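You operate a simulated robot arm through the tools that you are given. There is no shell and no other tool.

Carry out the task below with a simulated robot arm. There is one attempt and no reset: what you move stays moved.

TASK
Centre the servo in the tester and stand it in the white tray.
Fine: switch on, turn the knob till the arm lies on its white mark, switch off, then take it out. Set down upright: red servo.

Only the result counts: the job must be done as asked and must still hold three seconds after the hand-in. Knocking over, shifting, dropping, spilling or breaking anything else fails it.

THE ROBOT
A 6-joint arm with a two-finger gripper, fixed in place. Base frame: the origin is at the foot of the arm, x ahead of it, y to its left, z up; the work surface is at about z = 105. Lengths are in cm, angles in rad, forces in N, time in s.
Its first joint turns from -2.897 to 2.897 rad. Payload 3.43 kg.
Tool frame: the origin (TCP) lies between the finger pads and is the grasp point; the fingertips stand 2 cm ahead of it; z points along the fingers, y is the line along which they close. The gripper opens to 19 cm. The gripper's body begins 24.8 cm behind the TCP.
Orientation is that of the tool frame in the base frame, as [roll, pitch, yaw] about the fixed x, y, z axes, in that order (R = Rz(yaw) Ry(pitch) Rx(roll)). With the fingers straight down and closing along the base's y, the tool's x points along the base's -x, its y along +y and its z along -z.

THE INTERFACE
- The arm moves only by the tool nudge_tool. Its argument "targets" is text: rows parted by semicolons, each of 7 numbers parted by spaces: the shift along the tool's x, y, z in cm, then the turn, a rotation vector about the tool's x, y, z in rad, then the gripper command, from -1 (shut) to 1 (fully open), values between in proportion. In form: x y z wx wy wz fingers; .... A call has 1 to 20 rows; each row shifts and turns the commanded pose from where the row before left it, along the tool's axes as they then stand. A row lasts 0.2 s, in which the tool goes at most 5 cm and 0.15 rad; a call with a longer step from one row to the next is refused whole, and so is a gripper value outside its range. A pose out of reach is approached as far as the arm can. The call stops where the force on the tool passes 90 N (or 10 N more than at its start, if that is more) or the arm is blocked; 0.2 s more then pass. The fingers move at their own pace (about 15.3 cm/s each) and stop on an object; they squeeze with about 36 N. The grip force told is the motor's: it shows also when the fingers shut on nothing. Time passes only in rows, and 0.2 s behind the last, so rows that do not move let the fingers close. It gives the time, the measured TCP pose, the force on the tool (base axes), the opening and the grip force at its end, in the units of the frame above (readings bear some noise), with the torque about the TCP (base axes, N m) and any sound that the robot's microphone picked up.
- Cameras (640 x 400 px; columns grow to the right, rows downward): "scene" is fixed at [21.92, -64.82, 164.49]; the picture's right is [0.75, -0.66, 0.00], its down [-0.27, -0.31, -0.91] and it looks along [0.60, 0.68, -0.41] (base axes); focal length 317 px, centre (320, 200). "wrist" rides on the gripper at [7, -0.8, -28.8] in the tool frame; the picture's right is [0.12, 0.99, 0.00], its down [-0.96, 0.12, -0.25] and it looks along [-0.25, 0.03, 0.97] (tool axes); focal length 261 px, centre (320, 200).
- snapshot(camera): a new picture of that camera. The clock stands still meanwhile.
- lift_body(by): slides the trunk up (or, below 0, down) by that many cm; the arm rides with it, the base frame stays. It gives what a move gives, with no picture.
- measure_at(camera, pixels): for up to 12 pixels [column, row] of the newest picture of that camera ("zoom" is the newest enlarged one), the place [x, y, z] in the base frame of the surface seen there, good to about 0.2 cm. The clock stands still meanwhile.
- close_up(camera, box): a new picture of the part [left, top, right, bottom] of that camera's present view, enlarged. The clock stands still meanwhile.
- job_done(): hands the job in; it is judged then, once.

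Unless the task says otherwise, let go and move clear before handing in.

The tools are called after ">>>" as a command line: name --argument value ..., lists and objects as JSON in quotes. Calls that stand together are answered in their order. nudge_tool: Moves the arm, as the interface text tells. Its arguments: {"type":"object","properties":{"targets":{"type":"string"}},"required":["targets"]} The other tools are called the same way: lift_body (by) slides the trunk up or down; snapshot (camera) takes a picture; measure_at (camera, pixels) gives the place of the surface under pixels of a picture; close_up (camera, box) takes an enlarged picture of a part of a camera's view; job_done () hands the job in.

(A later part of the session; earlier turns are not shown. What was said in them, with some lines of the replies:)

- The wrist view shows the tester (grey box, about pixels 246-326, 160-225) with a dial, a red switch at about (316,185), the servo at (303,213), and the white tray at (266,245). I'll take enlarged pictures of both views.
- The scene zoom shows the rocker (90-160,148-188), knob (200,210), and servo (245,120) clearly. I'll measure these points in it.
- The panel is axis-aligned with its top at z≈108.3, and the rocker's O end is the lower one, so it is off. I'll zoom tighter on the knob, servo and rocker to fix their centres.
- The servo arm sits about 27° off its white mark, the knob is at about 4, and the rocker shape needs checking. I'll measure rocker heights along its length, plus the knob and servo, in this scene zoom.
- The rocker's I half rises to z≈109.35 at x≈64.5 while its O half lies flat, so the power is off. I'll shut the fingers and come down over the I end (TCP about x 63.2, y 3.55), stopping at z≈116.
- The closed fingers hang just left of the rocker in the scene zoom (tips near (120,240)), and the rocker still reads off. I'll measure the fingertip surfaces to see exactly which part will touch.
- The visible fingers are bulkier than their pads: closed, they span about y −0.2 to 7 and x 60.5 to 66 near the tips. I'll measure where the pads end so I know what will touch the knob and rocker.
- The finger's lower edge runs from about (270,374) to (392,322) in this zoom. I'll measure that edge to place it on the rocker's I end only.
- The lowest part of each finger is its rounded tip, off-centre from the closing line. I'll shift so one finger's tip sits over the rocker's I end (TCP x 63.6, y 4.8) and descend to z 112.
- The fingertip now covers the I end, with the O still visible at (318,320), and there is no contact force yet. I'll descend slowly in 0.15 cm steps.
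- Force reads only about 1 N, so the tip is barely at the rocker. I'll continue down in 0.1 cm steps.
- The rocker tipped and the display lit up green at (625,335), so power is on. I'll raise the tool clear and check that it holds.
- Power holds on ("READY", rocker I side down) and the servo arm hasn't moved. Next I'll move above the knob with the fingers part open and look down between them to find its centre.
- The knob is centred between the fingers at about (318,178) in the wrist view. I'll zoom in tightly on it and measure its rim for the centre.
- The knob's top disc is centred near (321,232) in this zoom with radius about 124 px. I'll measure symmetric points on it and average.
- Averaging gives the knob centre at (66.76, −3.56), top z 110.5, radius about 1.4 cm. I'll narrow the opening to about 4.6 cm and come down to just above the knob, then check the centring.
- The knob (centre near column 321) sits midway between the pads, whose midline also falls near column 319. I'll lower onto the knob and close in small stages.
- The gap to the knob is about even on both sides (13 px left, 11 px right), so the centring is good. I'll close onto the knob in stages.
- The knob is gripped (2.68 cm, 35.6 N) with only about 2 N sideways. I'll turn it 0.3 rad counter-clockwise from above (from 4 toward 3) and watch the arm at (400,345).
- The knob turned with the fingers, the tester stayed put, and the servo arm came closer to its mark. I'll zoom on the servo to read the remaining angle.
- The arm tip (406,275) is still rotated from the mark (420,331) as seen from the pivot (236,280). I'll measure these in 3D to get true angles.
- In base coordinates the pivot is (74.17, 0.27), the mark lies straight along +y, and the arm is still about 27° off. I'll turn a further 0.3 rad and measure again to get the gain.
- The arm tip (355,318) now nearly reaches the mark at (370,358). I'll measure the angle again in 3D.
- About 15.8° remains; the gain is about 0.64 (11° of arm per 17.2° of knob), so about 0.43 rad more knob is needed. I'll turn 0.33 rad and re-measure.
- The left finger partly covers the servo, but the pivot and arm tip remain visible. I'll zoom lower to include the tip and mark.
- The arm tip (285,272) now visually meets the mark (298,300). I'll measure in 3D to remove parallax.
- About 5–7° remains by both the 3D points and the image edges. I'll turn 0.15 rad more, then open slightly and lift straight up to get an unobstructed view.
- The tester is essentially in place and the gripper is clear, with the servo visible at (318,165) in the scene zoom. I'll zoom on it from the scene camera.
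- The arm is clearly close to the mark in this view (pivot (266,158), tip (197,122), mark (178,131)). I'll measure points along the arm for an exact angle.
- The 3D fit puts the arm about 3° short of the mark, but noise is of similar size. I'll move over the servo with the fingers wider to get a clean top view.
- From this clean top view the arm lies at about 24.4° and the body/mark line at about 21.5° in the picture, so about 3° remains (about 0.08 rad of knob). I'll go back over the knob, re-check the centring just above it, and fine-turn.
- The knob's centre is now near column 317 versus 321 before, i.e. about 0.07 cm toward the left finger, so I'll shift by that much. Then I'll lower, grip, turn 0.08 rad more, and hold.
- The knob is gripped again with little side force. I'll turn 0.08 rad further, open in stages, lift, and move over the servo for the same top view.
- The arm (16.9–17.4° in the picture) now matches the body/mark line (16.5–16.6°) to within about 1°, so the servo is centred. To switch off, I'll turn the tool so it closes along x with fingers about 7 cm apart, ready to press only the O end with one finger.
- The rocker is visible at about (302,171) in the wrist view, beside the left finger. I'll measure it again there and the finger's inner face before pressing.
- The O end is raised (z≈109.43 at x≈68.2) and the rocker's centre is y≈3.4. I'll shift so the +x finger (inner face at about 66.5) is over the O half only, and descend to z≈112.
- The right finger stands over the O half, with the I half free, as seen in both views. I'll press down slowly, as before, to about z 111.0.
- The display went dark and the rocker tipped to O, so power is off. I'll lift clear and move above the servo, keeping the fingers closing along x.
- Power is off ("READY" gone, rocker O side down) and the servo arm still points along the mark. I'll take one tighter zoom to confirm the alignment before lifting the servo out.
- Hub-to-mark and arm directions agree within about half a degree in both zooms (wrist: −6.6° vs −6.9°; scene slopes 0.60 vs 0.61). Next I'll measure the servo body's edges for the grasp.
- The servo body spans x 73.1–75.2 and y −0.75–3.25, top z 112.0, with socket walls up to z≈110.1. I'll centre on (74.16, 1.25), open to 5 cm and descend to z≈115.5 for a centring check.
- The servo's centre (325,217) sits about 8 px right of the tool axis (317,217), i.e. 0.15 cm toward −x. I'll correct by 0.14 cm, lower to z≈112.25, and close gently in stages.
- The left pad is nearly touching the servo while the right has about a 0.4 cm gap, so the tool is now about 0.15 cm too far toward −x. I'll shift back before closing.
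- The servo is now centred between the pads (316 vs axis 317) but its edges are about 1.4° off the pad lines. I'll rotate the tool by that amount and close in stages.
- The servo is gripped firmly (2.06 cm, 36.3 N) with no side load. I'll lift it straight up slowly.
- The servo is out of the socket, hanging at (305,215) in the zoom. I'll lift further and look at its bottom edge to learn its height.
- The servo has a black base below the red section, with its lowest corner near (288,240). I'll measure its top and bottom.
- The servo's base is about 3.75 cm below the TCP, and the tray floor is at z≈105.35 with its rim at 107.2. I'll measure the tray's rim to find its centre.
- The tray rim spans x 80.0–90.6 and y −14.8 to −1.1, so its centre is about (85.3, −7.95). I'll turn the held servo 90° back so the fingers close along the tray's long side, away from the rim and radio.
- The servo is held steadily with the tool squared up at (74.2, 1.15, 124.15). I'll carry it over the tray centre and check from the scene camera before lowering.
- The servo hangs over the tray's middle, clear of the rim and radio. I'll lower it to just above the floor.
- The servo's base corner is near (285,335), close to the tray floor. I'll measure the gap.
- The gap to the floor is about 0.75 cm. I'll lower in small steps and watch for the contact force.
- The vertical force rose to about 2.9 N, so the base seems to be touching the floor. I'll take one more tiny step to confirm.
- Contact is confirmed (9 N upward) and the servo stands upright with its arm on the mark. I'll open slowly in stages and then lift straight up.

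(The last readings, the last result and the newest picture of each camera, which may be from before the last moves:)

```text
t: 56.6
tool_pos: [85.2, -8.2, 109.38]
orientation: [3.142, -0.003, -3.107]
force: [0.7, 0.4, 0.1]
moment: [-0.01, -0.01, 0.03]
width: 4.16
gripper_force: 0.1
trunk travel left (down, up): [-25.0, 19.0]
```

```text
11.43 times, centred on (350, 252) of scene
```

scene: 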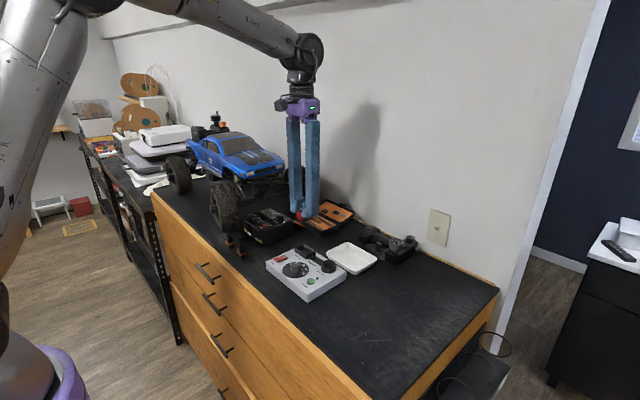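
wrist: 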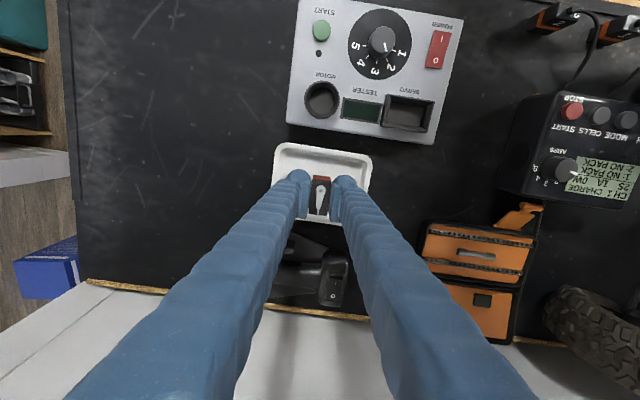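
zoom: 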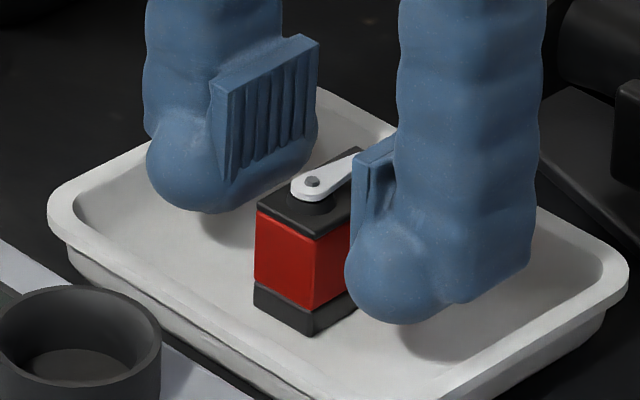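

The servo stands free and upright in the tray with about 1 cm clearance to each pad. I'll lift straight up and away.

>>> nudge_tool --targets "0 0 -0.5 0 0 0 -0.56; 0 0 -1.5 0 0 0 -0.56; 0 0 -3 0 0 0 -0.56; 0 0 -4 0 0 0 -0.56; 0 0 -4 0 0 0 -0.56; 0 0 -4 0 0 0 -0.56; 0 0 -4 0 0 0 -0.56; 0 0 0 0 0 0 -0.56; 0 0 0 0 0 0 -0.56"

>>> close_up --camera "wrist" --box '[290, 155, 350, 200]'

>>> close_up --camera "scene" --box '[255, 215, 395, 305]'

```text
t: 58.6
tool_pos: [85.33, -8.09, 130.21]
orientation: [-3.14, 0.0, -3.108]
force: [0.0, 0.5, 0.0]
moment: [0.04, 0.0, -0.03]
width: 4.18
gripper_force: 0.1
trunk travel left (down, up): [-25.0, 19.0]
```

```text
8.89 times, centred on (320, 178) of wrist
```

zoom: 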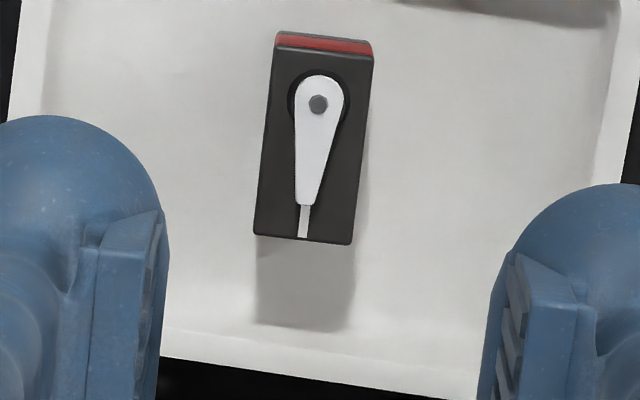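

```text
4.44 times, centred on (325, 260) of scene
```

zoom: 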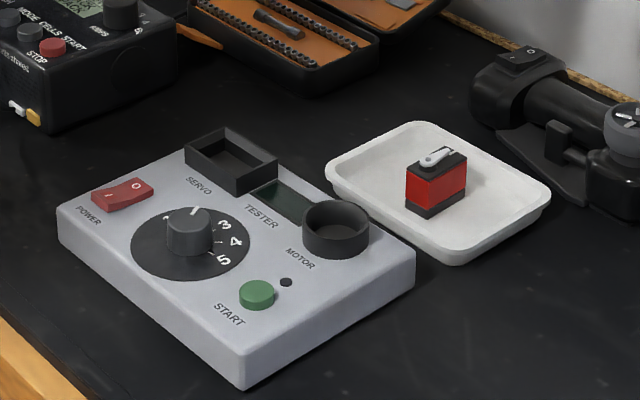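

The servo stands upright in the middle of the white tray with its arm on the white mark (pivot (318,104), tip (305,204), mark (303,220) in the wrist zoom). The tester is off with its display and LED dark, and the gripper is well clear, so I'm handing in the job.

>>> job_done

```text
The job is handed in.
```

The servo is centred and standing upright in the middle of the white tray. I've handed the job in; no verdict has come back yet.

- **Centring:** I switched the tester on, turned the knob until the arm lay on its white mark, and switched it off again. In the last close-ups the arm lined up with the mark to within about 1°.
- **Servo:** I lifted the red servo out of the socket and set it down in the tray. I let go slowly and moved the gripper well clear.
- **Tester:** It is off, with the display and light dark. It may have moved about 0.1 cm when I first turned the knob. That is the only shift I saw in anything else.
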